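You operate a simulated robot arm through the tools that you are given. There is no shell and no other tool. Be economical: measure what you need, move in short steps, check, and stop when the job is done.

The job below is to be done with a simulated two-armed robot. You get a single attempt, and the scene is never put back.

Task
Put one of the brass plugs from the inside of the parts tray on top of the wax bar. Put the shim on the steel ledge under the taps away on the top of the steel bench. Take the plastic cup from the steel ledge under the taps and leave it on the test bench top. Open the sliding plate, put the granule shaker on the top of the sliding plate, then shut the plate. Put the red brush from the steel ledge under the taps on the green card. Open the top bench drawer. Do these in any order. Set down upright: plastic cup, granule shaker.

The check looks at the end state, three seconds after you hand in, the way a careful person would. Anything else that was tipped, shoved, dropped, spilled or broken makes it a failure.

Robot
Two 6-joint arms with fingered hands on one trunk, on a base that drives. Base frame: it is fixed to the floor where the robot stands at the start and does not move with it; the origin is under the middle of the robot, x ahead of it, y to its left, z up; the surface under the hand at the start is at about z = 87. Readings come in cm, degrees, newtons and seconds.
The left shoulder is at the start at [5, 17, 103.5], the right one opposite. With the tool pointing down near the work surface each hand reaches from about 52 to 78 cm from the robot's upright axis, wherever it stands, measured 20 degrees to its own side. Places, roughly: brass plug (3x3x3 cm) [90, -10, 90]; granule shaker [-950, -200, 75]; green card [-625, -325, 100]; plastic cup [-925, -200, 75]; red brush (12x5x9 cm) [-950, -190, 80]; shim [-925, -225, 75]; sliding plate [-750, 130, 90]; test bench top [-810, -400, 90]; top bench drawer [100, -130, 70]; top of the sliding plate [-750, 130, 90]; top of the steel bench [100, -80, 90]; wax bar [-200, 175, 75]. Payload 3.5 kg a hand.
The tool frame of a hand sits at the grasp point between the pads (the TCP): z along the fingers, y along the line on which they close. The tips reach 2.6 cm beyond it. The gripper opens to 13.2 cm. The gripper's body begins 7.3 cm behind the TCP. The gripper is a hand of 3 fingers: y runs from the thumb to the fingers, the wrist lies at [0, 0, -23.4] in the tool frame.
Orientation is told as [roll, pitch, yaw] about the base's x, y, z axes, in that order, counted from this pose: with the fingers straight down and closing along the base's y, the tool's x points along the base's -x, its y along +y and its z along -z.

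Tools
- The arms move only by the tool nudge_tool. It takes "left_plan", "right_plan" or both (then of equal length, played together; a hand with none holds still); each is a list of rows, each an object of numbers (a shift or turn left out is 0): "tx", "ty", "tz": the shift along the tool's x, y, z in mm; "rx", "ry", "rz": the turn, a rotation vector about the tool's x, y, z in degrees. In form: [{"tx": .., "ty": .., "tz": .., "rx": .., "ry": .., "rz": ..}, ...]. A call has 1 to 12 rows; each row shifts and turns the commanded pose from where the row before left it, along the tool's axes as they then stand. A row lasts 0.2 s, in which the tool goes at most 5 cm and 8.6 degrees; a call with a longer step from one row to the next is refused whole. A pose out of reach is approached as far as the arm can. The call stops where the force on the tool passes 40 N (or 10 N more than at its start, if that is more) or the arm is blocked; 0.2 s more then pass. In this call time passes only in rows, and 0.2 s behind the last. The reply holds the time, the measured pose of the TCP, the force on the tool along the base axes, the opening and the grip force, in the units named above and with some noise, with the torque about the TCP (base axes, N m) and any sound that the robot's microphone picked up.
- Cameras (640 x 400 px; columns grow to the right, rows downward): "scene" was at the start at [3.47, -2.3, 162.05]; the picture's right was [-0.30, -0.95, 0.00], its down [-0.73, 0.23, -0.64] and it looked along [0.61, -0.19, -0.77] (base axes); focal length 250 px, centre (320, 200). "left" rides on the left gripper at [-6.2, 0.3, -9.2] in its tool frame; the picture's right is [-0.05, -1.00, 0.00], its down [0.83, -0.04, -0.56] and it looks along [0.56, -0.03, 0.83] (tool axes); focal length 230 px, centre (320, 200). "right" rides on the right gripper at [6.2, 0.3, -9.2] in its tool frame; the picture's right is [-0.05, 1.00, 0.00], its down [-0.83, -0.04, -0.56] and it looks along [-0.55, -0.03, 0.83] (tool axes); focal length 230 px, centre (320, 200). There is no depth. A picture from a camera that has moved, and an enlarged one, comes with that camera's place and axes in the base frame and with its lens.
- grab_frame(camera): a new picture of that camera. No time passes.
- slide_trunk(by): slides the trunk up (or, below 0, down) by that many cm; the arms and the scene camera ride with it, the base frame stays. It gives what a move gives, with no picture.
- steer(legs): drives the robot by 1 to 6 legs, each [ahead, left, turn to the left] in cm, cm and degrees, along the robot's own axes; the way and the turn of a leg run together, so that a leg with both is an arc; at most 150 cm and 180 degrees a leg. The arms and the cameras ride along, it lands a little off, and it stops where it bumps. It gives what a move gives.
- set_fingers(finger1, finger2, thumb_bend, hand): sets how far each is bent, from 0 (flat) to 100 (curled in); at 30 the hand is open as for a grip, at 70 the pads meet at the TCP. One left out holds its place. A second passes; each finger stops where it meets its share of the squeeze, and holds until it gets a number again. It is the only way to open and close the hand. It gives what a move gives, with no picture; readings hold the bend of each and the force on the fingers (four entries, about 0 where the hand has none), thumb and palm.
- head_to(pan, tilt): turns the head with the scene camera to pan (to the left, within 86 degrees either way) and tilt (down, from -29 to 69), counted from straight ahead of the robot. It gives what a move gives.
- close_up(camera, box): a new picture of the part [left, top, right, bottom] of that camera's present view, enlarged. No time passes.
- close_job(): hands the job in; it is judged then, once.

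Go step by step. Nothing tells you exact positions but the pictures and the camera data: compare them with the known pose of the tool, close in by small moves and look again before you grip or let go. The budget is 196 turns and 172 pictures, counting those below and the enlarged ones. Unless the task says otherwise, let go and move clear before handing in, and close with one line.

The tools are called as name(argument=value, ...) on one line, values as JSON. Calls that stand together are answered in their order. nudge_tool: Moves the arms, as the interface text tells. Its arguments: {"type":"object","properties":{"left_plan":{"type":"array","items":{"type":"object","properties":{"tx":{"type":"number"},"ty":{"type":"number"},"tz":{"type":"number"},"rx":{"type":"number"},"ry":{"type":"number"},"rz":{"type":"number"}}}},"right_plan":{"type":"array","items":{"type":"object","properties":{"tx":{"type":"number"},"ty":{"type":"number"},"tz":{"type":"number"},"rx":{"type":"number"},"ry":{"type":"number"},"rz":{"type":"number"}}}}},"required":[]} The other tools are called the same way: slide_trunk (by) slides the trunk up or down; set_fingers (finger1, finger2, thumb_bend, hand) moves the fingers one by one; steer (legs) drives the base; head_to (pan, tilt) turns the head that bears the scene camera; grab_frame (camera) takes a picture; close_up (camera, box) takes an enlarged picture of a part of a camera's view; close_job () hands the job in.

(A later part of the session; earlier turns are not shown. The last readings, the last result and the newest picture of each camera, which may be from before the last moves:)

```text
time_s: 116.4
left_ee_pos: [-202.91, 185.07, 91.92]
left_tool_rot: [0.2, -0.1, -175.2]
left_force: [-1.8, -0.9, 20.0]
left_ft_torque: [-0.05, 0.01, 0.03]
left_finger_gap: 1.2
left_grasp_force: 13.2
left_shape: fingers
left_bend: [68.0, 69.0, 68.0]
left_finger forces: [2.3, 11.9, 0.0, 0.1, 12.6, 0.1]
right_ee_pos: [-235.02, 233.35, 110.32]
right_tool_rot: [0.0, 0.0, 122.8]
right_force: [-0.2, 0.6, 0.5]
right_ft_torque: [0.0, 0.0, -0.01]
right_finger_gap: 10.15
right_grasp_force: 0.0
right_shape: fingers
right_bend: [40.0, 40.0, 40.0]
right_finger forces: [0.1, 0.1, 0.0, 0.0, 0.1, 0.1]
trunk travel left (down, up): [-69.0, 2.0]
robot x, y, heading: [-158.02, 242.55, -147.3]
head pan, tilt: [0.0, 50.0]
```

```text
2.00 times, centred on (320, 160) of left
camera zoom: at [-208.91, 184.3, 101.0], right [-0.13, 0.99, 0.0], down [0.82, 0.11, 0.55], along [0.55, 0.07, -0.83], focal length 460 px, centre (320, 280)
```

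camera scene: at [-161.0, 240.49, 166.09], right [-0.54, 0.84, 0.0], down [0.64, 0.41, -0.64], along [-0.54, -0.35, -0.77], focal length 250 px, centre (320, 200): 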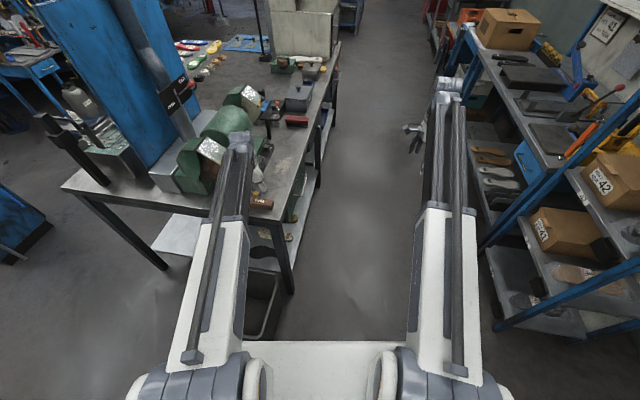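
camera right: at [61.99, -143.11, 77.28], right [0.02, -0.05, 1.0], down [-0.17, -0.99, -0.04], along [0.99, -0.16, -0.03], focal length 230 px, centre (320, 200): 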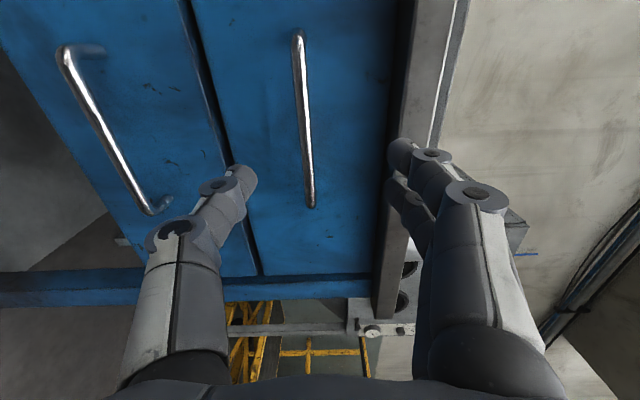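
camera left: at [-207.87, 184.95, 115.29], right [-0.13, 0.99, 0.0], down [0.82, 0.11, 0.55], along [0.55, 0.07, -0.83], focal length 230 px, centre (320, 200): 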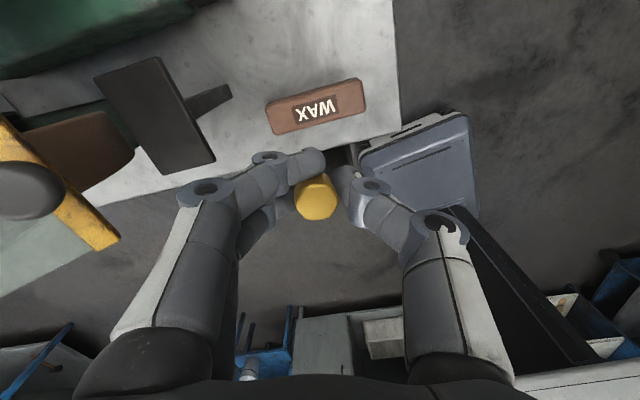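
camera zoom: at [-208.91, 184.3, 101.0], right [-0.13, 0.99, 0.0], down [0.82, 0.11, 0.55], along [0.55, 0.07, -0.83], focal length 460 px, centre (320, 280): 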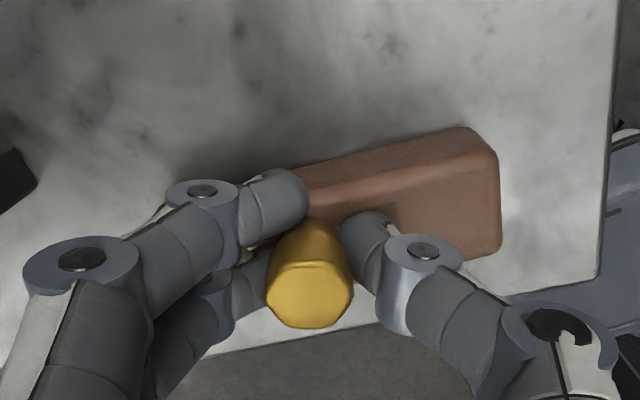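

nudge_tool(left_plan=[{"tz": -3}])

set_fingers(hand="left", finger1=62, finger2=63, thumb_bend=63)

close_up(camera="left", box=[220, 60, 420, 260])

```text
time_s: 116.8
left_ee_pos: [-202.8, 185.02, 91.97]
left_tool_rot: [0.0, 0.2, -175.2]
left_force: [0.5, -0.5, 5.4]
left_ft_torque: [0.02, -0.01, 0.05]
left_finger_gap: 1.5
left_grasp_force: 3.7
left_shape: fingers
left_bend: [67.0, 67.0, 66.0]
left_finger forces: [0.2, 3.5, 0.0, 0.0, 4.1, 0.1]
right_ee_pos: [-235.11, 233.33, 110.02]
right_tool_rot: [0.0, -0.1, 122.8]
right_force: [-0.1, -0.5, -0.3]
right_ft_torque: [-0.01, 0.01, 0.01]
right_finger_gap: 10.11
right_grasp_force: 0.2
right_shape: fingers
right_bend: [40.0, 40.0, 40.0]
right_finger forces: [0.0, 0.1, 0.0, 0.0, 0.0, 0.0]
trunk travel left (down, up): [-69.0, 2.0]
robot x, y, heading: [-158.05, 242.46, -147.3]
head pan, tilt: [0.0, 50.0]
```

```text
time_s: 117.8
left_ee_pos: [-202.81, 185.03, 92.07]
left_tool_rot: [0.0, 0.0, -175.1]
left_force: [-0.3, 0.0, 2.9]
left_ft_torque: [0.02, -0.05, 0.02]
left_finger_gap: 2.47
left_grasp_force: 1.3
left_shape: fingers
left_bend: [62.0, 64.0, 64.0]
left_finger forces: [0.0, 0.7, 0.0, 0.0, 2.4, 0.0]
right_ee_pos: [-235.11, 233.3, 110.12]
right_tool_rot: [0.0, 0.1, 122.8]
right_force: [-0.1, 0.1, 0.3]
right_ft_torque: [0.04, 0.0, 0.02]
right_finger_gap: 10.12
right_grasp_force: 0.0
right_shape: fingers
right_bend: [40.0, 40.0, 40.0]
right_finger forces: [0.1, 0.0, 0.1, 0.0, 0.0, 0.0]
trunk travel left (down, up): [-69.0, 2.0]
robot x, y, heading: [-158.02, 242.43, -147.2]
head pan, tilt: [0.0, 50.0]
```

```text
2.00 times, centred on (320, 160) of left
camera zoom: at [-208.93, 184.24, 101.22], right [-0.13, 0.99, 0.0], down [0.82, 0.11, 0.55], along [0.55, 0.07, -0.83], focal length 460 px, centre (320, 280)
```

zoom: 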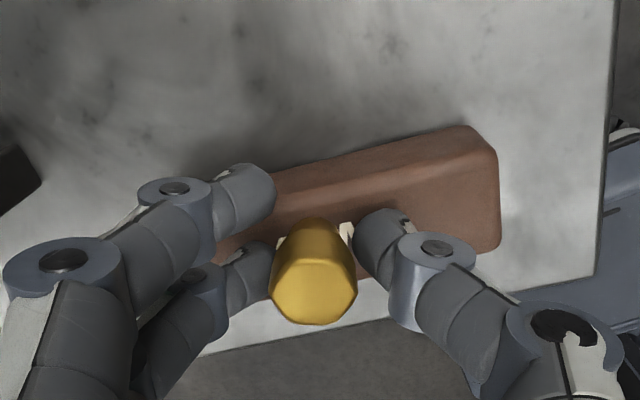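

set_fingers(hand="left", finger1=58, finger2=58, thumb_bend=58)

close_up(camera="left", box=[220, 60, 420, 260])

close_up(camera="scene", box=[240, 170, 290, 215])

```text
time_s: 118.8
left_ee_pos: [-202.88, 185.03, 92.24]
left_tool_rot: [0.2, -0.1, -175.2]
left_force: [-1.4, -2.3, 17.1]
left_ft_torque: [0.11, -0.02, 0.02]
left_finger_gap: 3.9
left_grasp_force: 9.0
left_shape: fingers
left_bend: [57.0, 59.0, 59.0]
left_finger forces: [0.0, 6.1, 0.0, 0.0, 11.1, 0.1]
right_ee_pos: [-235.01, 233.36, 110.31]
right_tool_rot: [0.0, 0.0, 122.8]
right_force: [0.0, -0.3, -0.6]
right_ft_torque: [0.0, -0.05, 0.01]
right_finger_gap: 10.12
right_grasp_force: 0.0
right_shape: fingers
right_bend: [40.0, 40.0, 40.0]
right_finger forces: [0.1, 0.0, 0.0, 0.0, 0.0, 0.1]
trunk travel left (down, up): [-69.0, 2.0]
robot x, y, heading: [-157.86, 242.11, -147.1]
head pan, tilt: [0.0, 50.0]
```

```text
2.00 times, centred on (320, 160) of left
camera zoom: at [-208.92, 184.29, 101.36], right [-0.13, 0.99, 0.0], down [0.83, 0.11, 0.55], along [0.55, 0.07, -0.83], focal length 460 px, centre (320, 280)
```

zoom: 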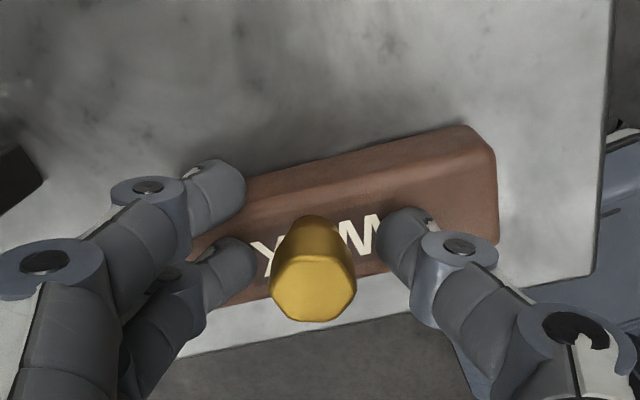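

```text
8.89 times, centred on (265, 192) of scene
camera zoom: at [-160.9, 240.62, 166.1], right [-0.54, 0.84, 0.0], down [0.64, 0.41, -0.64], along [-0.54, -0.35, -0.77], focal length 2226 px, centre (809, 267)
```

zoom: 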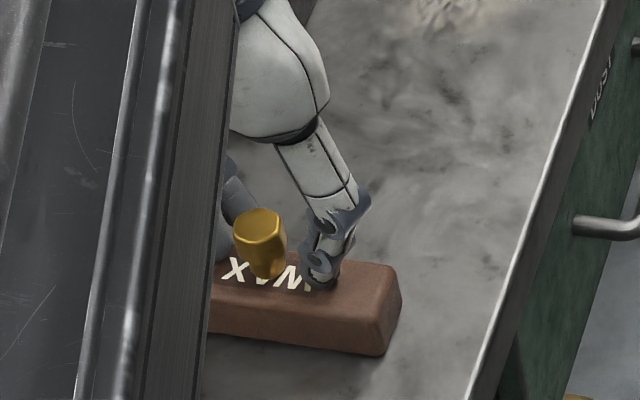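

The plug stands free on the bar; the fingertips press on the bar, so I lift straight up.

nudge_tool(left_plan=[{"tz": -10}, {"tz": -15}, {"tz": -30}, {"tz": -45}, {"tz": -45}, {"tz": -45}])

close_up(camera="left", box=[200, 40, 440, 200])

```text
time_s: 120.2
left_ee_pos: [-202.75, 185.19, 111.14]
left_tool_rot: [0.0, 0.0, -175.2]
left_force: [0.0, 0.3, 0.1]
left_ft_torque: [-0.05, 0.0, -0.02]
left_finger_gap: 4.39
left_grasp_force: 0.0
left_shape: fingers
left_bend: [57.0, 57.0, 57.0]
left_finger forces: [0.0, 0.0, 0.0, 0.0, 0.0, 0.1]
right_ee_pos: [-235.16, 233.34, 110.14]
right_tool_rot: [0.1, 0.0, 122.8]
right_force: [-0.2, 0.1, 0.0]
right_ft_torque: [0.01, 0.05, -0.01]
right_finger_gap: 10.12
right_grasp_force: 0.1
right_shape: fingers
right_bend: [40.0, 40.0, 40.0]
right_finger forces: [0.1, 0.1, 0.1, 0.0, 0.0, 0.0]
trunk travel left (down, up): [-69.0, 2.0]
robot x, y, heading: [-157.91, 242.57, -147.2]
head pan, tilt: [0.0, 50.0]
```

```text
2.50 times, centred on (320, 120) of left
camera zoom: at [-208.89, 184.34, 120.29], right [-0.13, 0.99, 0.0], down [0.82, 0.11, 0.56], along [0.55, 0.07, -0.83], focal length 575 px, centre (320, 400)
```

zoom: 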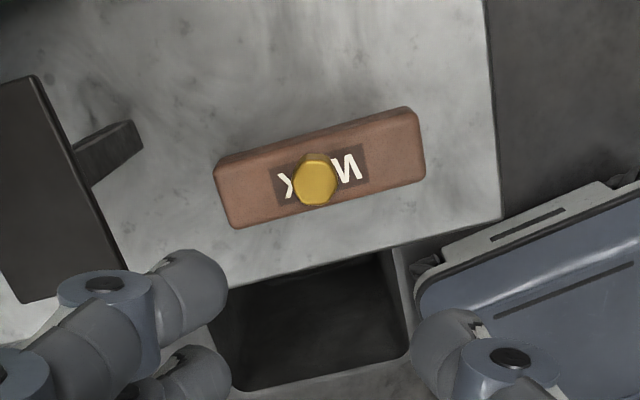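

The plug stands upright on the wax bar. I look ahead down the aisle toward the sliding plate.

nudge_tool(left_plan=[{"tz": -45}])

head_to(pan=-22, tilt=18)

grab_frame(camera="scene")

close_up(camera="scene", box=[120, 60, 420, 240])

```text
time_s: 120.6
left_ee_pos: [-202.87, 185.14, 115.63]
left_tool_rot: [0.1, -0.1, -175.3]
left_force: [0.8, -0.2, 0.6]
left_ft_torque: [-0.01, 0.04, 0.0]
left_finger_gap: 4.39
left_grasp_force: 0.1
left_shape: fingers
left_bend: [57.0, 57.0, 57.0]
left_finger forces: [0.1, 0.0, 0.1, 0.1, 0.0, 0.0]
right_ee_pos: [-235.12, 233.36, 110.18]
right_tool_rot: [0.0, 0.0, 122.7]
right_force: [0.6, 0.5, -0.8]
right_ft_torque: [0.01, 0.0, -0.01]
right_finger_gap: 10.08
right_grasp_force: 0.0
right_shape: fingers
right_bend: [40.0, 40.0, 40.0]
right_finger forces: [0.1, 0.1, 0.0, 0.1, 0.1, 0.0]
trunk travel left (down, up): [-69.0, 2.0]
robot x, y, heading: [-157.91, 242.7, -147.4]
head pan, tilt: [0.0, 50.0]
```

```text
time_s: 121.5
left_ee_pos: [-202.81, 185.07, 115.71]
left_tool_rot: [0.0, 0.0, -175.2]
left_force: [-0.1, 0.5, -0.3]
left_ft_torque: [0.01, 0.03, 0.01]
left_finger_gap: 4.37
left_grasp_force: 0.0
left_shape: fingers
left_bend: [57.0, 57.0, 57.0]
left_finger forces: [0.1, 0.1, 0.0, 0.0, 0.1, 0.0]
right_ee_pos: [-235.04, 233.3, 110.11]
right_tool_rot: [0.0, 0.0, 122.9]
right_force: [-0.1, 0.1, -0.2]
right_ft_torque: [0.0, -0.02, 0.0]
right_finger_gap: 10.12
right_grasp_force: 0.0
right_shape: fingers
right_bend: [40.0, 40.0, 40.0]
right_finger forces: [0.1, 0.0, 0.0, 0.1, 0.0, 0.0]
trunk travel left (down, up): [-69.0, 2.0]
robot x, y, heading: [-157.6, 242.28, -147.3]
head pan, tilt: [-22.0, 18.0]
```

```text
117 pictures are left
camera scene: at [-163.68, 242.93, 170.96], right [-0.19, 0.98, 0.0], down [0.3, 0.06, -0.95], along [-0.93, -0.18, -0.31], focal length 250 px, centre (320, 200)
```

scene: 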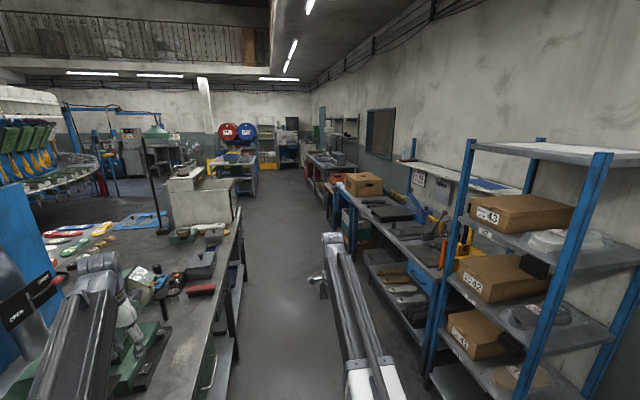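

```text
2.13 times, centred on (270, 150) of scene
camera zoom: at [-163.68, 242.93, 170.96], right [-0.19, 0.98, 0.0], down [0.3, 0.06, -0.95], along [-0.93, -0.18, -0.31], focal length 534 px, centre (427, 307)
```

zoom: 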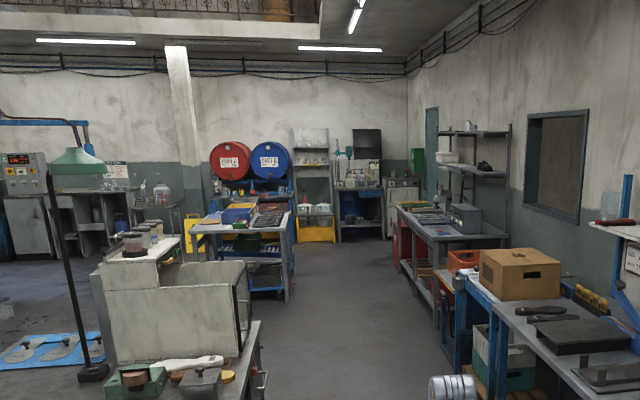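

The sliding plate should be on the right-hand long bench near [-750,130]. I drive down the aisle in stages.

steer(legs=[[-15, -25, 0], [0, 0, -13], [79, -2, 0], [79, -3, 0], [85, 12, 0], [85, 12, 0]])

head_to(pan=0, tilt=25)

grab_frame(camera="scene")

```text
time_s: 140.6
left_ee_pos: [-524.67, 100.48, 115.7]
left_tool_rot: [0.0, 0.1, 170.8]
left_force: [-0.2, -0.1, 0.3]
left_ft_torque: [0.0, -0.01, -0.01]
left_finger_gap: 4.38
left_grasp_force: 0.0
left_shape: fingers
left_bend: [57.0, 57.0, 57.0]
left_finger forces: [0.0, 0.0, 0.1, 0.1, 0.0, 0.0]
right_ee_pos: [-544.68, 155.06, 110.25]
right_tool_rot: [0.0, 0.1, 109.0]
right_force: [0.2, 0.0, -0.1]
right_ft_torque: [0.01, 0.0, -0.03]
right_finger_gap: 10.11
right_grasp_force: 0.1
right_shape: fingers
right_bend: [40.0, 40.0, 40.0]
right_finger forces: [0.0, 0.0, 0.1, 0.0, 0.1, 0.0]
trunk travel left (down, up): [-69.0, 2.0]
robot x, y, heading: [-467.28, 145.69, -160.8]
head pan, tilt: [-22.0, 18.0]
```

```text
time_s: 141.4
left_ee_pos: [-524.75, 100.39, 115.55]
left_tool_rot: [0.0, 0.0, 170.8]
left_force: [0.0, 0.1, 0.5]
left_ft_torque: [-0.01, 0.02, -0.02]
left_finger_gap: 4.35
left_grasp_force: 0.1
left_shape: fingers
left_bend: [57.0, 57.0, 57.0]
left_finger forces: [0.0, 0.0, 0.1, 0.0, 0.0, 0.1]
right_ee_pos: [-544.65, 154.96, 110.21]
right_tool_rot: [0.0, 0.0, 109.1]
right_force: [-0.4, -1.0, -0.4]
right_ft_torque: [0.0, 0.0, 0.01]
right_finger_gap: 10.12
right_grasp_force: 0.1
right_shape: fingers
right_bend: [40.0, 40.0, 40.0]
right_finger forces: [0.1, 0.0, 0.1, 0.0, 0.0, 0.0]
trunk travel left (down, up): [-69.0, 2.0]
robot x, y, heading: [-467.19, 145.58, -160.8]
head pan, tilt: [0.0, 25.0]
```

```text
115 pictures are left
camera scene: at [-472.31, 143.79, 169.83], right [-0.32, 0.95, 0.0], down [0.4, 0.14, -0.91], along [-0.86, -0.29, -0.42], focal length 250 px, centre (320, 200)
```

scene: 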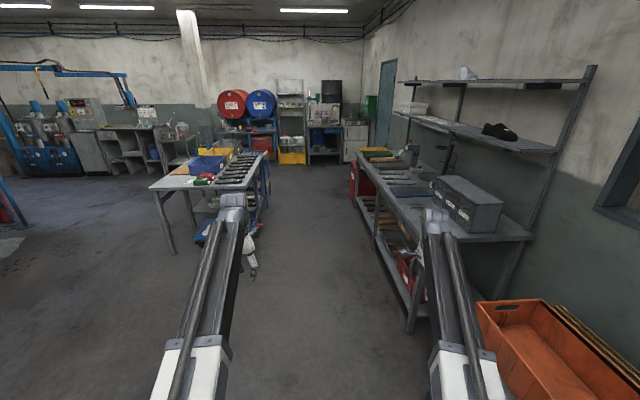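

close_up(camera="scene", box=[340, 130, 480, 220])

close_up(camera="scene", box=[20, 60, 340, 220])

```text
4.44 times, centred on (410, 175) of scene
camera zoom: at [-472.31, 143.79, 169.83], right [-0.32, 0.95, 0.0], down [0.4, 0.14, -0.91], along [-0.86, -0.29, -0.42], focal length 1113 px, centre (-80, 311)
```

zoom: 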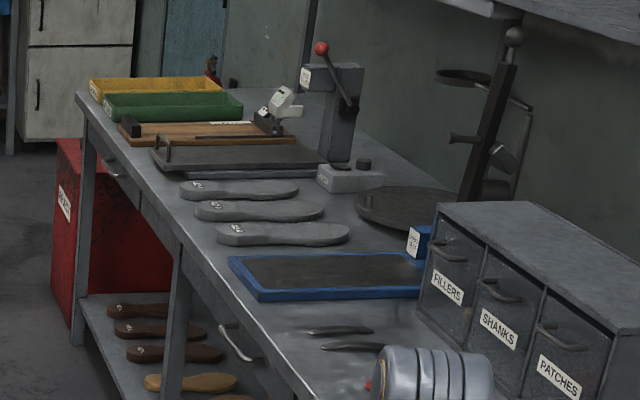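

```text
2.00 times, centred on (180, 140) of scene
camera zoom: at [-472.31, 143.79, 169.83], right [-0.32, 0.95, 0.0], down [0.4, 0.14, -0.91], along [-0.86, -0.29, -0.42], focal length 501 px, centre (600, 320)
```

zoom: 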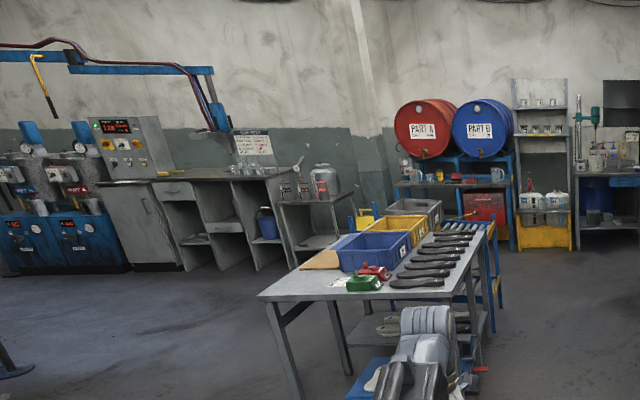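

The plate with its loop handle lies on this bench at about [-740,120], under a small lever press. I tuck the hands in and drive round to face it.

nudge_tool(left_plan=[{"tx": 35, "ty": -19}, {"tx": 35, "ty": -19}, {"tx": 35, "ty": -19}], right_plan=[{"ty": -45}, {"ty": -45}, {"ty": -45}])

steer(legs=[[143, 36, 0], [0, 0, -87], [30, 60, 0], [0, 50, 0]])

head_to(pan=10, tilt=40)

grab_frame(camera="scene")

```text
time_s: 142.2
left_ee_pos: [-512.97, 104.56, 115.43]
left_tool_rot: [0.0, -0.1, 170.8]
left_force: [0.1, -0.4, 0.1]
left_ft_torque: [-0.01, 0.01, -0.02]
left_finger_gap: 4.4
left_grasp_force: 0.1
left_shape: fingers
left_bend: [57.0, 57.0, 57.0]
left_finger forces: [0.0, 0.1, 0.0, 0.0, 0.0, 0.1]
right_ee_pos: [-531.64, 159.51, 110.08]
right_tool_rot: [0.0, 0.1, 108.9]
right_force: [0.0, 0.2, 0.6]
right_ft_torque: [-0.03, 0.0, 0.0]
right_finger_gap: 10.15
right_grasp_force: 0.2
right_shape: fingers
right_bend: [40.0, 40.0, 40.0]
right_finger forces: [0.1, 0.1, 0.0, 0.0, 0.1, 0.0]
trunk travel left (down, up): [-69.0, 2.0]
robot x, y, heading: [-467.6, 145.92, -161.0]
head pan, tilt: [0.0, 25.0]
```

```text
time_s: 159.2
left_ee_pos: [-749.47, 91.37, 115.49]
left_tool_rot: [0.0, 0.1, 85.4]
left_force: [0.1, 0.1, 0.1]
left_ft_torque: [0.01, -0.01, 0.02]
left_finger_gap: 4.39
left_grasp_force: 0.0
left_shape: fingers
left_bend: [57.0, 57.0, 57.0]
left_finger forces: [0.0, 0.0, 0.0, 0.1, 0.0, 0.0]
right_ee_pos: [-695.97, 114.16, 110.02]
right_tool_rot: [-0.1, 0.1, 23.4]
right_force: [0.1, 0.1, 0.1]
right_ft_torque: [0.01, 0.01, 0.0]
right_finger_gap: 10.13
right_grasp_force: 0.1
right_shape: fingers
right_bend: [40.0, 40.0, 40.0]
right_finger forces: [0.0, 0.0, 0.0, 0.0, 0.1, 0.0]
trunk travel left (down, up): [-69.0, 2.0]
robot x, y, heading: [-705.01, 49.41, 113.4]
head pan, tilt: [0.0, 25.0]
```

```text
time_s: 159.9
left_ee_pos: [-749.28, 91.49, 115.51]
left_tool_rot: [0.0, 0.0, 85.3]
left_force: [-0.7, 0.2, 0.7]
left_ft_torque: [0.02, 0.0, -0.01]
left_finger_gap: 4.38
left_grasp_force: 0.0
left_shape: fingers
left_bend: [57.0, 57.0, 57.0]
left_finger forces: [0.1, 0.0, 0.0, 0.0, 0.1, 0.0]
right_ee_pos: [-696.0, 114.17, 109.97]
right_tool_rot: [-0.1, 0.0, 23.4]
right_force: [-0.7, 0.0, 0.7]
right_ft_torque: [0.01, -0.01, 0.01]
right_finger_gap: 10.1
right_grasp_force: 0.1
right_shape: fingers
right_bend: [40.0, 40.0, 40.0]
right_finger forces: [0.0, 0.0, 0.1, 0.1, 0.0, 0.1]
trunk travel left (down, up): [-69.0, 2.0]
robot x, y, heading: [-705.05, 49.01, 113.2]
head pan, tilt: [10.0, 40.0]
```

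```text
112 pictures are left
camera scene: at [-707.91, 52.5, 167.51], right [0.84, 0.55, 0.0], down [0.35, -0.54, -0.77], along [-0.42, 0.64, -0.64], focal length 250 px, centre (320, 200)
```

scene: 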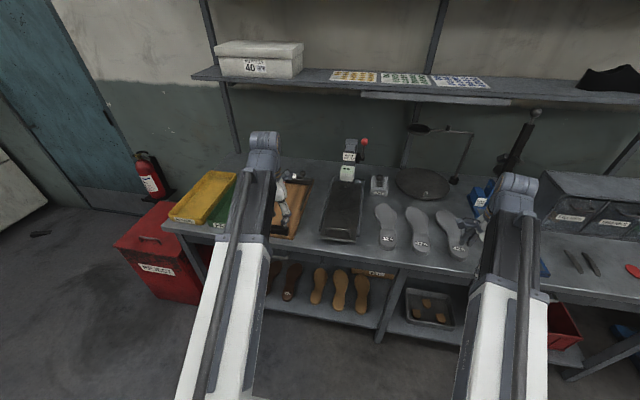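

close_up(camera="scene", box=[280, 130, 420, 260])

```text
3.08 times, centred on (350, 195) of scene
camera zoom: at [-707.91, 52.5, 167.51], right [0.84, 0.55, 0.0], down [0.35, -0.54, -0.77], along [-0.42, 0.64, -0.64], focal length 770 px, centre (228, 215)
```

zoom: 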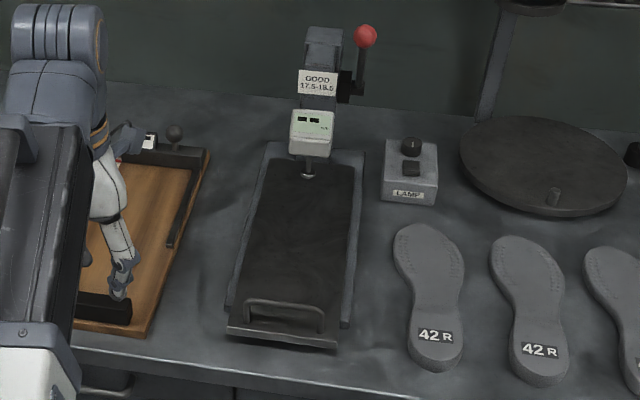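

The plate slides toward the aisle; its handle bar is at about [-740,115.5,92], parallel to the bench edge. I shift the base left so the right hand (already closing across the bar) can take it.

steer(legs=[[11, 29, -4]])

grab_frame(camera="right")

```text
time_s: 162.0
left_ee_pos: [-777.74, 93.91, 115.54]
left_tool_rot: [0.0, 0.0, 81.6]
left_force: [-0.3, 0.3, 0.3]
left_ft_torque: [-0.01, -0.01, -0.01]
left_finger_gap: 4.38
left_grasp_force: 0.1
left_shape: fingers
left_bend: [57.0, 57.0, 57.0]
left_finger forces: [0.1, 0.0, 0.0, 0.0, 0.0, 0.0]
right_ee_pos: [-722.99, 113.08, 110.02]
right_tool_rot: [-0.1, 0.0, 19.6]
right_force: [-0.2, -0.3, -0.9]
right_ft_torque: [-0.01, -0.03, 0.0]
right_finger_gap: 10.12
right_grasp_force: 0.1
right_shape: fingers
right_bend: [40.0, 40.0, 40.0]
right_finger forces: [0.1, 0.0, 0.0, 0.0, 0.0, 0.0]
trunk travel left (down, up): [-69.0, 2.0]
robot x, y, heading: [-736.21, 48.75, 109.5]
head pan, tilt: [10.0, 40.0]
```

```text
110 pictures are left
camera right: at [-728.81, 111.35, 119.18], right [-0.29, 0.96, 0.0], down [0.8, 0.24, 0.56], along [0.53, 0.16, -0.83], focal length 230 px, centre (320, 200)
```

right: 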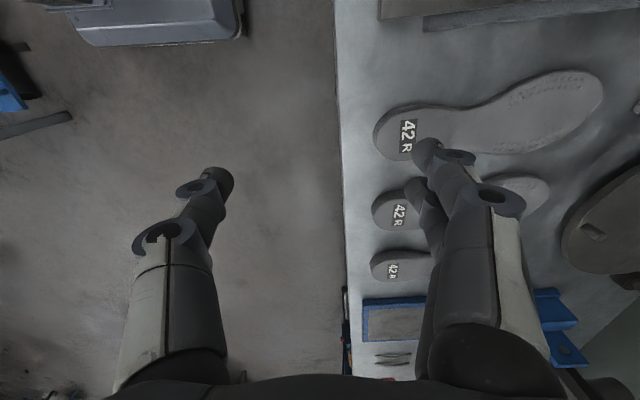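

nudge_tool(right_plan=[{"tx": 39, "ty": 18}, {"tx": 39, "ty": 18}, {"tx": 39, "ty": 18}, {"tx": 38, "ty": 18}])

grab_frame(camera="right")

```text
time_s: 163.0
left_ee_pos: [-777.61, 93.84, 115.49]
left_tool_rot: [0.1, -0.1, 81.7]
left_force: [-1.4, -0.8, 0.0]
left_ft_torque: [-0.01, -0.02, 0.04]
left_finger_gap: 4.42
left_grasp_force: 0.2
left_shape: fingers
left_bend: [57.0, 57.0, 57.0]
left_finger forces: [0.0, 0.0, 0.0, 0.0, 0.1, 0.0]
right_ee_pos: [-740.07, 114.44, 109.87]
right_tool_rot: [0.0, 0.0, 19.6]
right_force: [0.6, 0.5, 0.3]
right_ft_torque: [0.04, -0.01, 0.0]
right_finger_gap: 10.12
right_grasp_force: 0.2
right_shape: fingers
right_bend: [40.0, 40.0, 40.0]
right_finger forces: [0.0, 0.0, 0.1, 0.0, 0.0, 0.1]
trunk travel left (down, up): [-69.0, 2.0]
robot x, y, heading: [-735.88, 48.85, 109.5]
head pan, tilt: [10.0, 40.0]
```

```text
109 pictures are left
camera right: at [-745.99, 112.71, 119.15], right [-0.29, 0.96, 0.0], down [0.8, 0.24, 0.56], along [0.53, 0.16, -0.83], focal length 230 px, centre (320, 200)
```

right: 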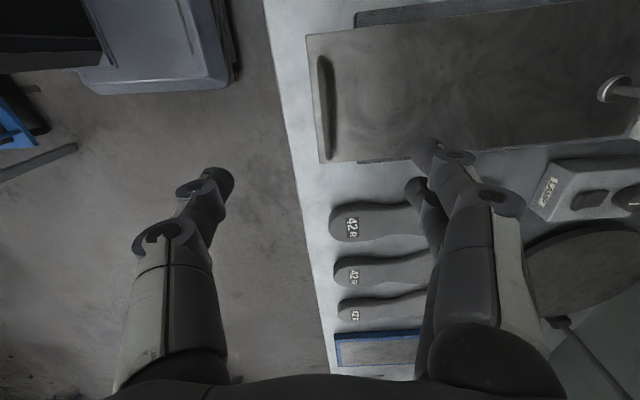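

The bar is right beneath the hand, at about [-740.6,115.2,92]. I narrow the fingers and go down.

set_fingers(hand="right", finger1=56, finger2=56, thumb_bend=56)

nudge_tool(right_plan=[{"tz": 40, "ty": 4}, {"tz": 40}, {"tz": 40}])

close_up(camera="right", box=[180, 20, 460, 240])

```text
time_s: 164.0
left_ee_pos: [-777.55, 93.87, 115.45]
left_tool_rot: [0.0, 0.0, 81.6]
left_force: [0.3, 0.3, 0.0]
left_ft_torque: [0.01, -0.02, 0.01]
left_finger_gap: 4.39
left_grasp_force: 0.2
left_shape: fingers
left_bend: [57.0, 57.0, 57.0]
left_finger forces: [0.1, 0.0, 0.1, 0.1, 0.0, 0.0]
right_ee_pos: [-740.03, 114.35, 109.92]
right_tool_rot: [0.0, 0.0, 19.6]
right_force: [-0.2, 0.7, 0.5]
right_ft_torque: [0.0, 0.02, -0.01]
right_finger_gap: 4.87
right_grasp_force: 0.1
right_shape: fingers
right_bend: [56.0, 56.0, 56.0]
right_finger forces: [0.0, 0.1, 0.0, 0.1, 0.0, 0.0]
trunk travel left (down, up): [-69.0, 2.0]
robot x, y, heading: [-735.98, 48.58, 109.3]
head pan, tilt: [10.0, 40.0]
```

```text
time_s: 164.8
left_ee_pos: [-777.5, 93.99, 115.39]
left_tool_rot: [0.1, 0.0, 81.6]
left_force: [0.0, -0.4, 0.0]
left_ft_torque: [0.0, -0.02, -0.01]
left_finger_gap: 4.37
left_grasp_force: 0.0
left_shape: fingers
left_bend: [57.0, 57.0, 57.0]
left_finger forces: [0.0, 0.0, 0.0, 0.0, 0.0, 0.1]
right_ee_pos: [-740.17, 114.74, 98.07]
right_tool_rot: [0.0, 0.0, 19.6]
right_force: [-0.7, 0.1, 0.3]
right_ft_torque: [0.02, -0.01, -0.04]
right_finger_gap: 4.82
right_grasp_force: 0.0
right_shape: fingers
right_bend: [56.0, 56.0, 56.0]
right_finger forces: [0.0, 0.0, 0.0, 0.0, 0.1, 0.0]
trunk travel left (down, up): [-69.0, 2.0]
robot x, y, heading: [-736.22, 48.82, 109.3]
head pan, tilt: [10.0, 40.0]
```

```text
1.82 times, centred on (320, 130) of right
camera zoom: at [-746.0, 113.02, 107.23], right [-0.29, 0.96, 0.0], down [0.8, 0.24, 0.56], along [0.53, 0.16, -0.83], focal length 418 px, centre (320, 327)
```

zoom: 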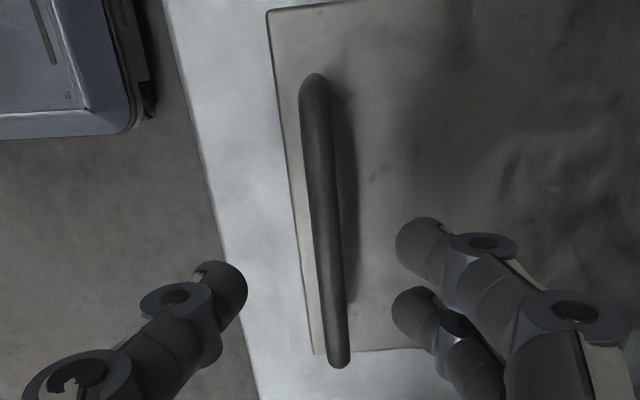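

nudge_tool(right_plan=[{"tz": 20}, {"tz": 20}, {"tz": 10}])

close_up(camera="right", box=[180, 20, 460, 240])

```text
time_s: 165.6
left_ee_pos: [-777.62, 93.89, 115.48]
left_tool_rot: [0.0, -0.1, 81.6]
left_force: [0.5, 0.5, 0.3]
left_ft_torque: [-0.03, 0.03, 0.01]
left_finger_gap: 4.41
left_grasp_force: 0.1
left_shape: fingers
left_bend: [57.0, 57.0, 57.0]
left_finger forces: [0.0, 0.0, 0.0, 0.1, 0.0, 0.1]
right_ee_pos: [-740.25, 114.96, 93.12]
right_tool_rot: [0.0, 0.0, 19.7]
right_force: [0.1, 0.0, 0.2]
right_ft_torque: [0.01, -0.02, 0.01]
right_finger_gap: 4.82
right_grasp_force: 0.0
right_shape: fingers
right_bend: [56.0, 56.0, 56.0]
right_finger forces: [0.1, 0.1, 0.0, 0.0, 0.0, 0.0]
trunk travel left (down, up): [-69.0, 2.0]
robot x, y, heading: [-735.98, 48.64, 109.6]
head pan, tilt: [10.0, 40.0]
```

```text
1.82 times, centred on (320, 130) of right
camera zoom: at [-746.08, 113.15, 102.19], right [-0.29, 0.96, 0.0], down [0.8, 0.24, 0.56], along [0.53, 0.16, -0.83], focal length 418 px, centre (320, 327)
```

zoom: 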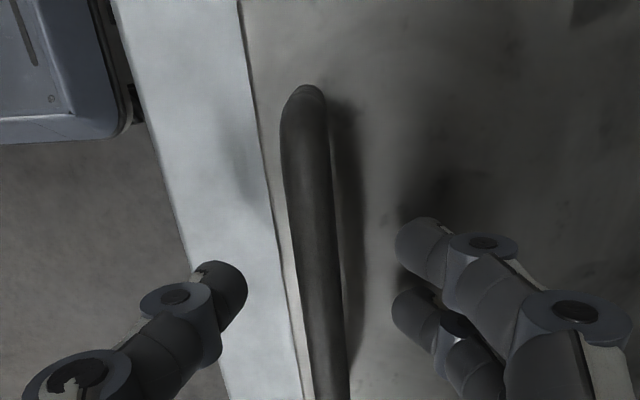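

set_fingers(hand="right", finger1=66, finger2=66, thumb_bend=66)

nudge_tool(right_plan=[{"tz": 8}])

set_fingers(hand="right", finger1=74, finger2=74, thumb_bend=74)

close_up(camera="right", box=[180, 20, 460, 240])

```text
time_s: 166.6
left_ee_pos: [-777.62, 93.83, 115.39]
left_tool_rot: [0.0, 0.0, 81.6]
left_force: [0.0, 0.3, -0.6]
left_ft_torque: [-0.01, -0.01, 0.0]
left_finger_gap: 4.41
left_grasp_force: 0.0
left_shape: fingers
left_bend: [57.0, 57.0, 57.0]
left_finger forces: [0.0, 0.0, 0.0, 0.0, 0.0, 0.0]
right_ee_pos: [-740.23, 114.89, 93.05]
right_tool_rot: [-0.1, 0.0, 19.7]
right_force: [-0.5, 0.3, 0.8]
right_ft_torque: [0.01, -0.03, 0.01]
right_finger_gap: 1.71
right_grasp_force: 0.1
right_shape: fingers
right_bend: [66.0, 66.0, 66.0]
right_finger forces: [0.1, 0.0, 0.0, 0.0, 0.0, 0.0]
trunk travel left (down, up): [-69.0, 2.0]
robot x, y, heading: [-736.05, 48.87, 109.4]
head pan, tilt: [10.0, 40.0]
```

```text
time_s: 167.0
left_ee_pos: [-777.69, 93.87, 115.5]
left_tool_rot: [0.0, -0.2, 81.5]
left_force: [-0.1, 0.7, 0.2]
left_ft_torque: [0.03, 0.0, 0.03]
left_finger_gap: 4.38
left_grasp_force: 0.1
left_shape: fingers
left_bend: [57.0, 57.0, 57.0]
left_finger forces: [0.0, 0.1, 0.1, 0.0, 0.0, 0.0]
right_ee_pos: [-740.16, 115.2, 92.31]
right_tool_rot: [0.1, 0.0, 19.7]
right_force: [-2.1, 2.7, 12.8]
right_ft_torque: [0.26, 0.13, 0.01]
right_finger_gap: 1.58
right_grasp_force: 7.2
right_shape: fingers
right_bend: [68.0, 68.0, 66.0]
right_finger forces: [7.0, 6.9, 0.0, 0.0, 0.0, 0.0]
trunk travel left (down, up): [-69.0, 2.0]
robot x, y, heading: [-735.91, 48.54, 109.4]
head pan, tilt: [10.0, 40.0]
```

```text
time_s: 168.0
left_ee_pos: [-777.56, 93.93, 115.43]
left_tool_rot: [0.0, 0.0, 81.6]
left_force: [-0.1, -0.3, -0.1]
left_ft_torque: [0.01, 0.01, 0.0]
left_finger_gap: 4.38
left_grasp_force: 0.1
left_shape: fingers
left_bend: [57.0, 57.0, 57.0]
left_finger forces: [0.1, 0.1, 0.0, 0.0, 0.0, 0.0]
right_ee_pos: [-740.12, 114.95, 92.16]
right_tool_rot: [0.0, 0.0, 19.5]
right_force: [0.7, -8.1, -1.9]
right_ft_torque: [-0.24, -0.03, 0.04]
right_finger_gap: 0.33
right_grasp_force: 4.9
right_shape: fingers
right_bend: [74.0, 74.0, 69.0]
right_finger forces: [0.1, 0.0, 0.0, 0.1, 9.0, 0.1]
trunk travel left (down, up): [-69.0, 2.0]
robot x, y, heading: [-736.16, 48.73, 109.5]
head pan, tilt: [10.0, 40.0]
```

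```text
1.82 times, centred on (320, 130) of right
camera zoom: at [-746.01, 113.23, 101.31], right [-0.29, 0.96, 0.0], down [0.8, 0.24, 0.56], along [0.53, 0.16, -0.83], focal length 418 px, centre (320, 327)
```

zoom: 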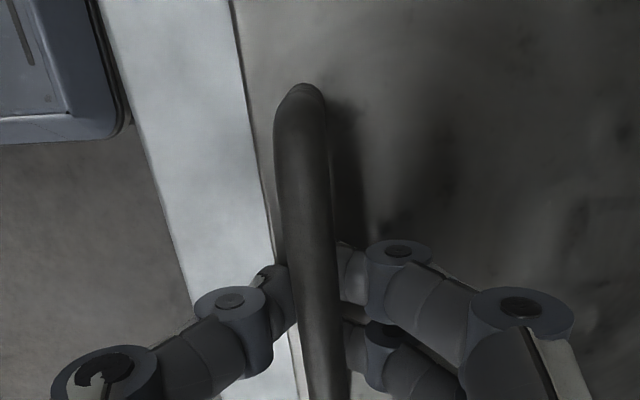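

The bar is between thumb and fingers. I pull it toward the aisle.

nudge_tool(right_plan=[{"ty": -15}, {"ty": -20}, {"ty": -20}, {"ty": -20}, {"ty": -20}, {"ty": -20}])

grab_frame(camera="scene")

```text
time_s: 169.4
left_ee_pos: [-777.55, 93.94, 115.45]
left_tool_rot: [0.0, 0.0, 81.6]
left_force: [0.1, 0.2, 0.0]
left_ft_torque: [-0.05, 0.01, 0.01]
left_finger_gap: 4.39
left_grasp_force: 0.1
left_shape: fingers
left_bend: [57.0, 57.0, 57.0]
left_finger forces: [0.0, 0.0, 0.0, 0.0, 0.0, 0.0]
right_ee_pos: [-735.9, 103.97, 92.04]
right_tool_rot: [0.0, 0.1, 19.7]
right_force: [-0.1, 0.2, 0.0]
right_ft_torque: [0.0, -0.02, -0.02]
right_finger_gap: 0.03
right_grasp_force: 0.1
right_shape: fingers
right_bend: [74.0, 74.0, 72.0]
right_finger forces: [0.0, 0.1, 0.1, 0.0, 0.1, 0.0]
trunk travel left (down, up): [-69.0, 2.0]
robot x, y, heading: [-735.65, 49.19, 109.5]
head pan, tilt: [10.0, 40.0]
```

```text
105 pictures are left
camera scene: at [-738.8, 52.32, 167.5], right [0.87, 0.49, 0.0], down [0.32, -0.56, -0.77], along [-0.38, 0.67, -0.64], focal length 250 px, centre (320, 200)
```

scene: 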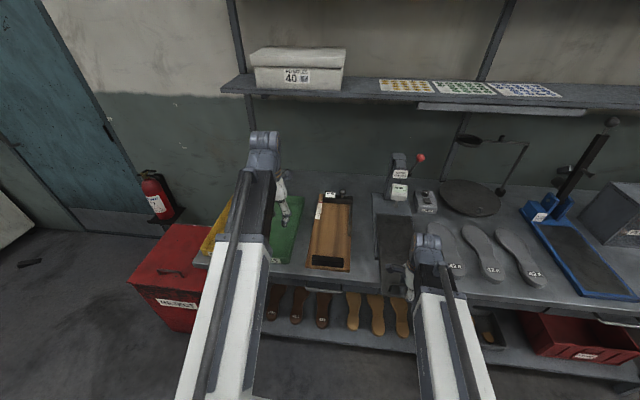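

close_up(camera="scene", box=[340, 150, 460, 310])

close_up(camera="right", box=[180, 20, 460, 240])

```text
2.50 times, centred on (400, 230) of scene
camera zoom: at [-738.8, 52.32, 167.5], right [0.87, 0.49, 0.0], down [0.32, -0.56, -0.77], along [-0.38, 0.67, -0.64], focal length 626 px, centre (120, 125)
```

zoom: 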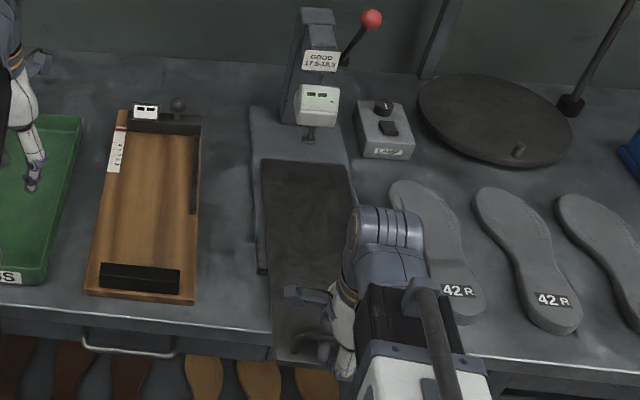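

```text
1.82 times, centred on (320, 130) of right
camera zoom: at [-741.74, 102.27, 101.24], right [-0.29, 0.96, 0.0], down [0.8, 0.24, 0.56], along [0.53, 0.16, -0.83], focal length 418 px, centre (320, 327)
```

zoom: 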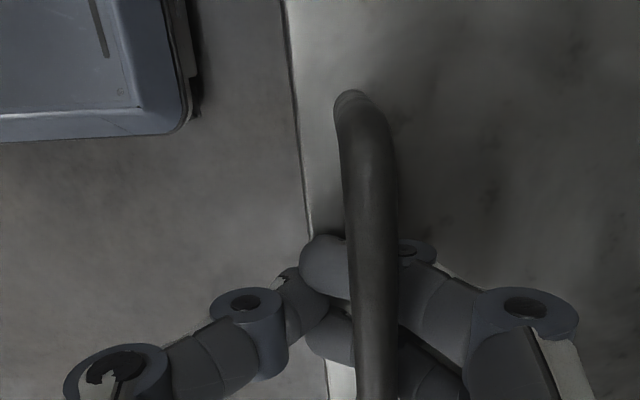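

The plate is coming out (about 10 cm). I pull further by backing the base.

steer(legs=[[-9, 0, 0]])

close_up(camera="scene", box=[340, 130, 460, 290])

```text
time_s: 170.5
left_ee_pos: [-774.6, 84.76, 115.47]
left_tool_rot: [0.1, 0.0, 81.8]
left_force: [-0.2, -0.7, 0.4]
left_ft_torque: [0.01, -0.01, -0.02]
left_finger_gap: 4.38
left_grasp_force: 0.1
left_shape: fingers
left_bend: [57.0, 57.0, 57.0]
left_finger forces: [0.1, 0.0, 0.1, 0.0, 0.1, 0.0]
right_ee_pos: [-733.0, 95.09, 92.16]
right_tool_rot: [0.0, 0.0, 19.9]
right_force: [-0.2, 0.4, 0.9]
right_ft_torque: [0.01, 0.03, 0.01]
right_finger_gap: 0.0
right_grasp_force: 0.2
right_shape: fingers
right_bend: [74.0, 74.0, 72.0]
right_finger forces: [0.0, 0.0, 0.0, 0.0, 0.0, 0.1]
trunk travel left (down, up): [-69.0, 2.0]
robot x, y, heading: [-732.94, 40.27, 109.7]
head pan, tilt: [10.0, 40.0]
```

```text
2.50 times, centred on (400, 210) of scene
camera zoom: at [-735.62, 43.38, 167.51], right [0.87, 0.5, 0.0], down [0.32, -0.56, -0.77], along [-0.38, 0.67, -0.64], focal length 626 px, centre (120, 175)
```

zoom: 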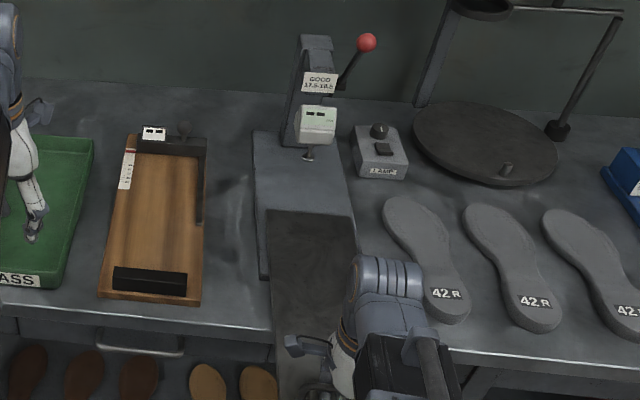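

The plate is out about 18 cm. I open the fingers and lift clear, checking it stays.

set_fingers(hand="right", finger1=58, finger2=58, thumb_bend=50)

close_up(camera="right", box=[180, 20, 460, 240])

```text
time_s: 171.5
left_ee_pos: [-774.64, 84.82, 115.49]
left_tool_rot: [-0.1, 0.0, 81.8]
left_force: [-0.4, 0.2, -0.2]
left_ft_torque: [0.0, -0.05, 0.01]
left_finger_gap: 4.41
left_grasp_force: 0.0
left_shape: fingers
left_bend: [57.0, 57.0, 57.0]
left_finger forces: [0.0, 0.1, 0.0, 0.1, 0.1, 0.0]
right_ee_pos: [-733.02, 95.2, 92.19]
right_tool_rot: [0.0, 0.0, 19.9]
right_force: [0.5, 1.0, 33.7]
right_ft_torque: [0.5, 0.18, -0.03]
right_finger_gap: 4.43
right_grasp_force: 16.5
right_shape: fingers
right_bend: [72.0, 72.0, 50.0]
right_finger forces: [17.2, 16.5, 0.0, 0.0, 0.1, 0.1]
trunk travel left (down, up): [-69.0, 2.0]
robot x, y, heading: [-732.78, 39.86, 109.8]
head pan, tilt: [10.0, 40.0]
```

```text
1.82 times, centred on (320, 130) of right
camera zoom: at [-738.83, 93.38, 101.36], right [-0.29, 0.96, 0.0], down [0.8, 0.24, 0.56], along [0.53, 0.16, -0.83], focal length 418 px, centre (320, 327)
```

zoom: 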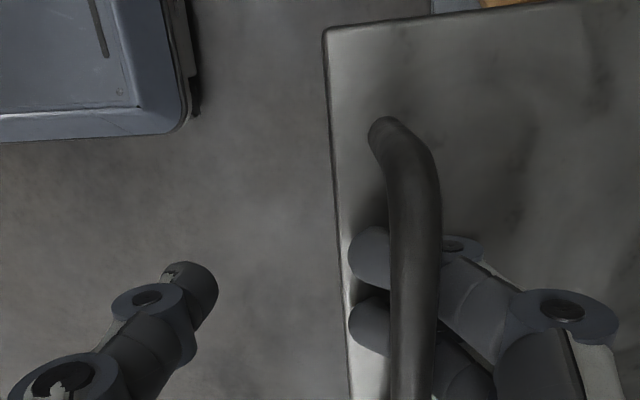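

The fingertips are hooked under the bar; I curl them back and withdraw them inward before lifting.

set_fingers(hand="right", finger1=75, finger2=75)

nudge_tool(right_plan=[{"ty": 10}, {"ty": 10}, {"ty": 8}])

close_up(camera="right", box=[180, 20, 460, 240])

```text
time_s: 172.5
left_ee_pos: [-774.71, 85.04, 115.44]
left_tool_rot: [-0.1, 0.0, 81.8]
left_force: [-0.3, 0.2, -0.4]
left_ft_torque: [0.0, -0.03, 0.0]
left_finger_gap: 4.4
left_grasp_force: 0.0
left_shape: fingers
left_bend: [57.0, 57.0, 57.0]
left_finger forces: [0.0, 0.1, 0.1, 0.1, 0.1, 0.1]
right_ee_pos: [-733.07, 95.3, 92.12]
right_tool_rot: [-0.1, 0.0, 19.9]
right_force: [0.4, 0.3, 0.2]
right_ft_torque: [-0.01, -0.02, 0.01]
right_finger_gap: 2.92
right_grasp_force: 0.0
right_shape: fingers
right_bend: [75.0, 75.0, 50.0]
right_finger forces: [0.1, 0.0, 0.0, 0.1, 0.0, 0.0]
trunk travel left (down, up): [-69.0, 2.0]
robot x, y, heading: [-732.82, 39.88, 109.8]
head pan, tilt: [10.0, 40.0]
```

```text
time_s: 173.3
left_ee_pos: [-774.71, 84.92, 115.44]
left_tool_rot: [-0.1, 0.0, 81.7]
left_force: [0.3, -0.1, 1.1]
left_ft_torque: [-0.02, -0.03, -0.03]
left_finger_gap: 4.39
left_grasp_force: 0.2
left_shape: fingers
left_bend: [57.0, 57.0, 57.0]
left_finger forces: [0.0, 0.1, 0.0, 0.0, 0.1, 0.1]
right_ee_pos: [-733.8, 97.94, 92.05]
right_tool_rot: [-0.1, 0.0, 19.9]
right_force: [0.0, -0.7, -0.5]
right_ft_torque: [0.0, 0.01, 0.02]
right_finger_gap: 2.92
right_grasp_force: 0.7
right_shape: fingers
right_bend: [75.0, 75.0, 50.0]
right_finger forces: [0.0, 0.0, 0.1, 0.0, 0.1, 0.0]
trunk travel left (down, up): [-69.0, 2.0]
robot x, y, heading: [-732.78, 40.04, 109.9]
head pan, tilt: [10.0, 40.0]
```

```text
1.82 times, centred on (320, 130) of right
camera zoom: at [-739.72, 96.22, 101.13], right [-0.29, 0.96, 0.0], down [0.8, 0.24, 0.56], along [0.53, 0.16, -0.83], focal length 418 px, centre (320, 327)
```

zoom: 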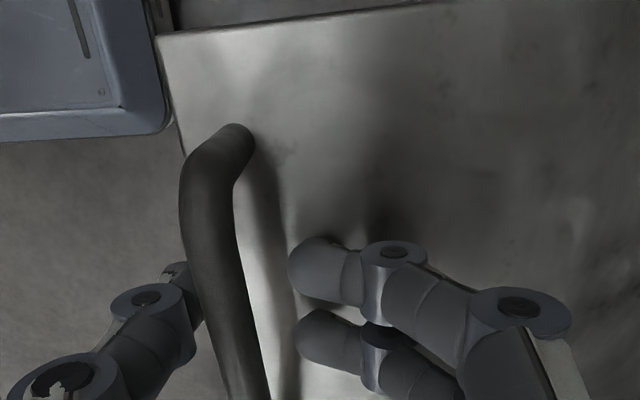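

nudge_tool(right_plan=[{"tz": -15}, {"tz": -40}, {"tz": -45}, {"tz": -45}, {"tz": -45}])

grab_frame(camera="right")

head_to(pan=80, tilt=22)

grab_frame(camera="scene")

```text
time_s: 174.5
left_ee_pos: [-774.6, 84.99, 115.39]
left_tool_rot: [0.0, 0.0, 81.9]
left_force: [-0.3, 0.6, -0.2]
left_ft_torque: [0.02, -0.02, -0.01]
left_finger_gap: 4.39
left_grasp_force: 0.1
left_shape: fingers
left_bend: [57.0, 57.0, 57.0]
left_finger forces: [0.0, 0.1, 0.0, 0.0, 0.0, 0.1]
right_ee_pos: [-734.24, 97.9, 110.95]
right_tool_rot: [0.1, 0.1, 19.9]
right_force: [-0.1, 0.4, -1.0]
right_ft_torque: [0.02, -0.03, -0.02]
right_finger_gap: 2.93
right_grasp_force: 0.0
right_shape: fingers
right_bend: [75.0, 75.0, 50.0]
right_finger forces: [0.0, 0.0, 0.1, 0.1, 0.0, 0.1]
trunk travel left (down, up): [-69.0, 2.0]
robot x, y, heading: [-732.82, 40.19, 109.7]
head pan, tilt: [10.0, 40.0]
```

```text
99 pictures are left
camera right: at [-740.15, 96.29, 120.09], right [-0.29, 0.96, 0.0], down [0.8, 0.24, 0.56], along [0.53, 0.16, -0.83], focal length 230 px, centre (320, 200)
```

right: 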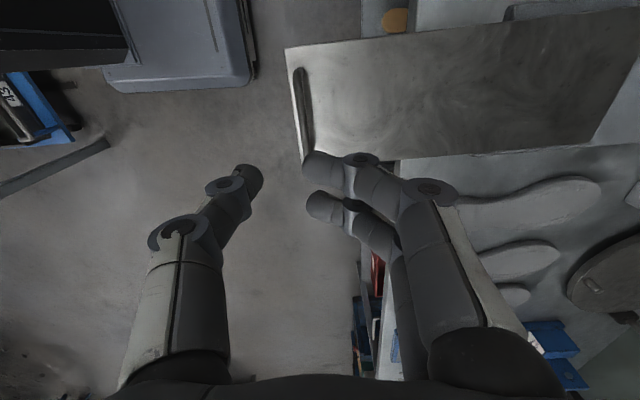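

```text
time_s: 175.9
left_ee_pos: [-774.61, 84.99, 115.41]
left_tool_rot: [0.0, 0.1, 81.9]
left_force: [0.3, 0.6, 0.2]
left_ft_torque: [-0.02, -0.01, 0.01]
left_finger_gap: 4.39
left_grasp_force: 0.1
left_shape: fingers
left_bend: [57.0, 57.0, 57.0]
left_finger forces: [0.0, 0.0, 0.0, 0.0, 0.0, 0.0]
right_ee_pos: [-734.28, 98.1, 110.83]
right_tool_rot: [0.0, -0.1, 19.9]
right_force: [-1.1, 0.0, -0.5]
right_ft_torque: [0.02, 0.01, -0.01]
right_finger_gap: 2.92
right_grasp_force: 0.0
right_shape: fingers
right_bend: [75.0, 75.0, 50.0]
right_finger forces: [0.1, 0.1, 0.0, 0.0, 0.0, 0.0]
trunk travel left (down, up): [-69.0, 2.0]
robot x, y, heading: [-733.01, 40.04, 109.9]
head pan, tilt: [80.0, 22.0]
```

```text
98 pictures are left
camera scene: at [-740.61, 34.61, 170.32], right [-0.17, 0.99, 0.0], down [0.37, 0.06, -0.93], along [-0.91, -0.16, -0.37], focal length 250 px, centre (320, 200)
```

scene: 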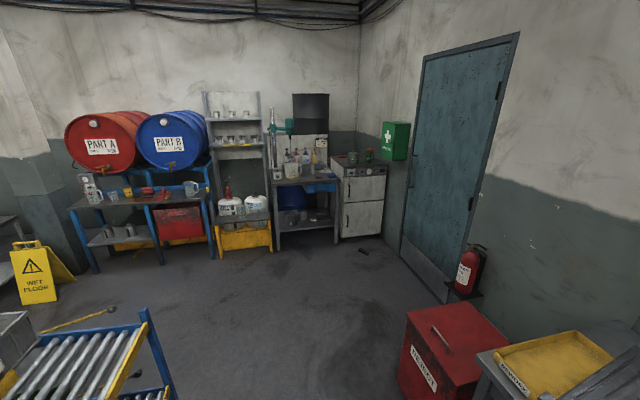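

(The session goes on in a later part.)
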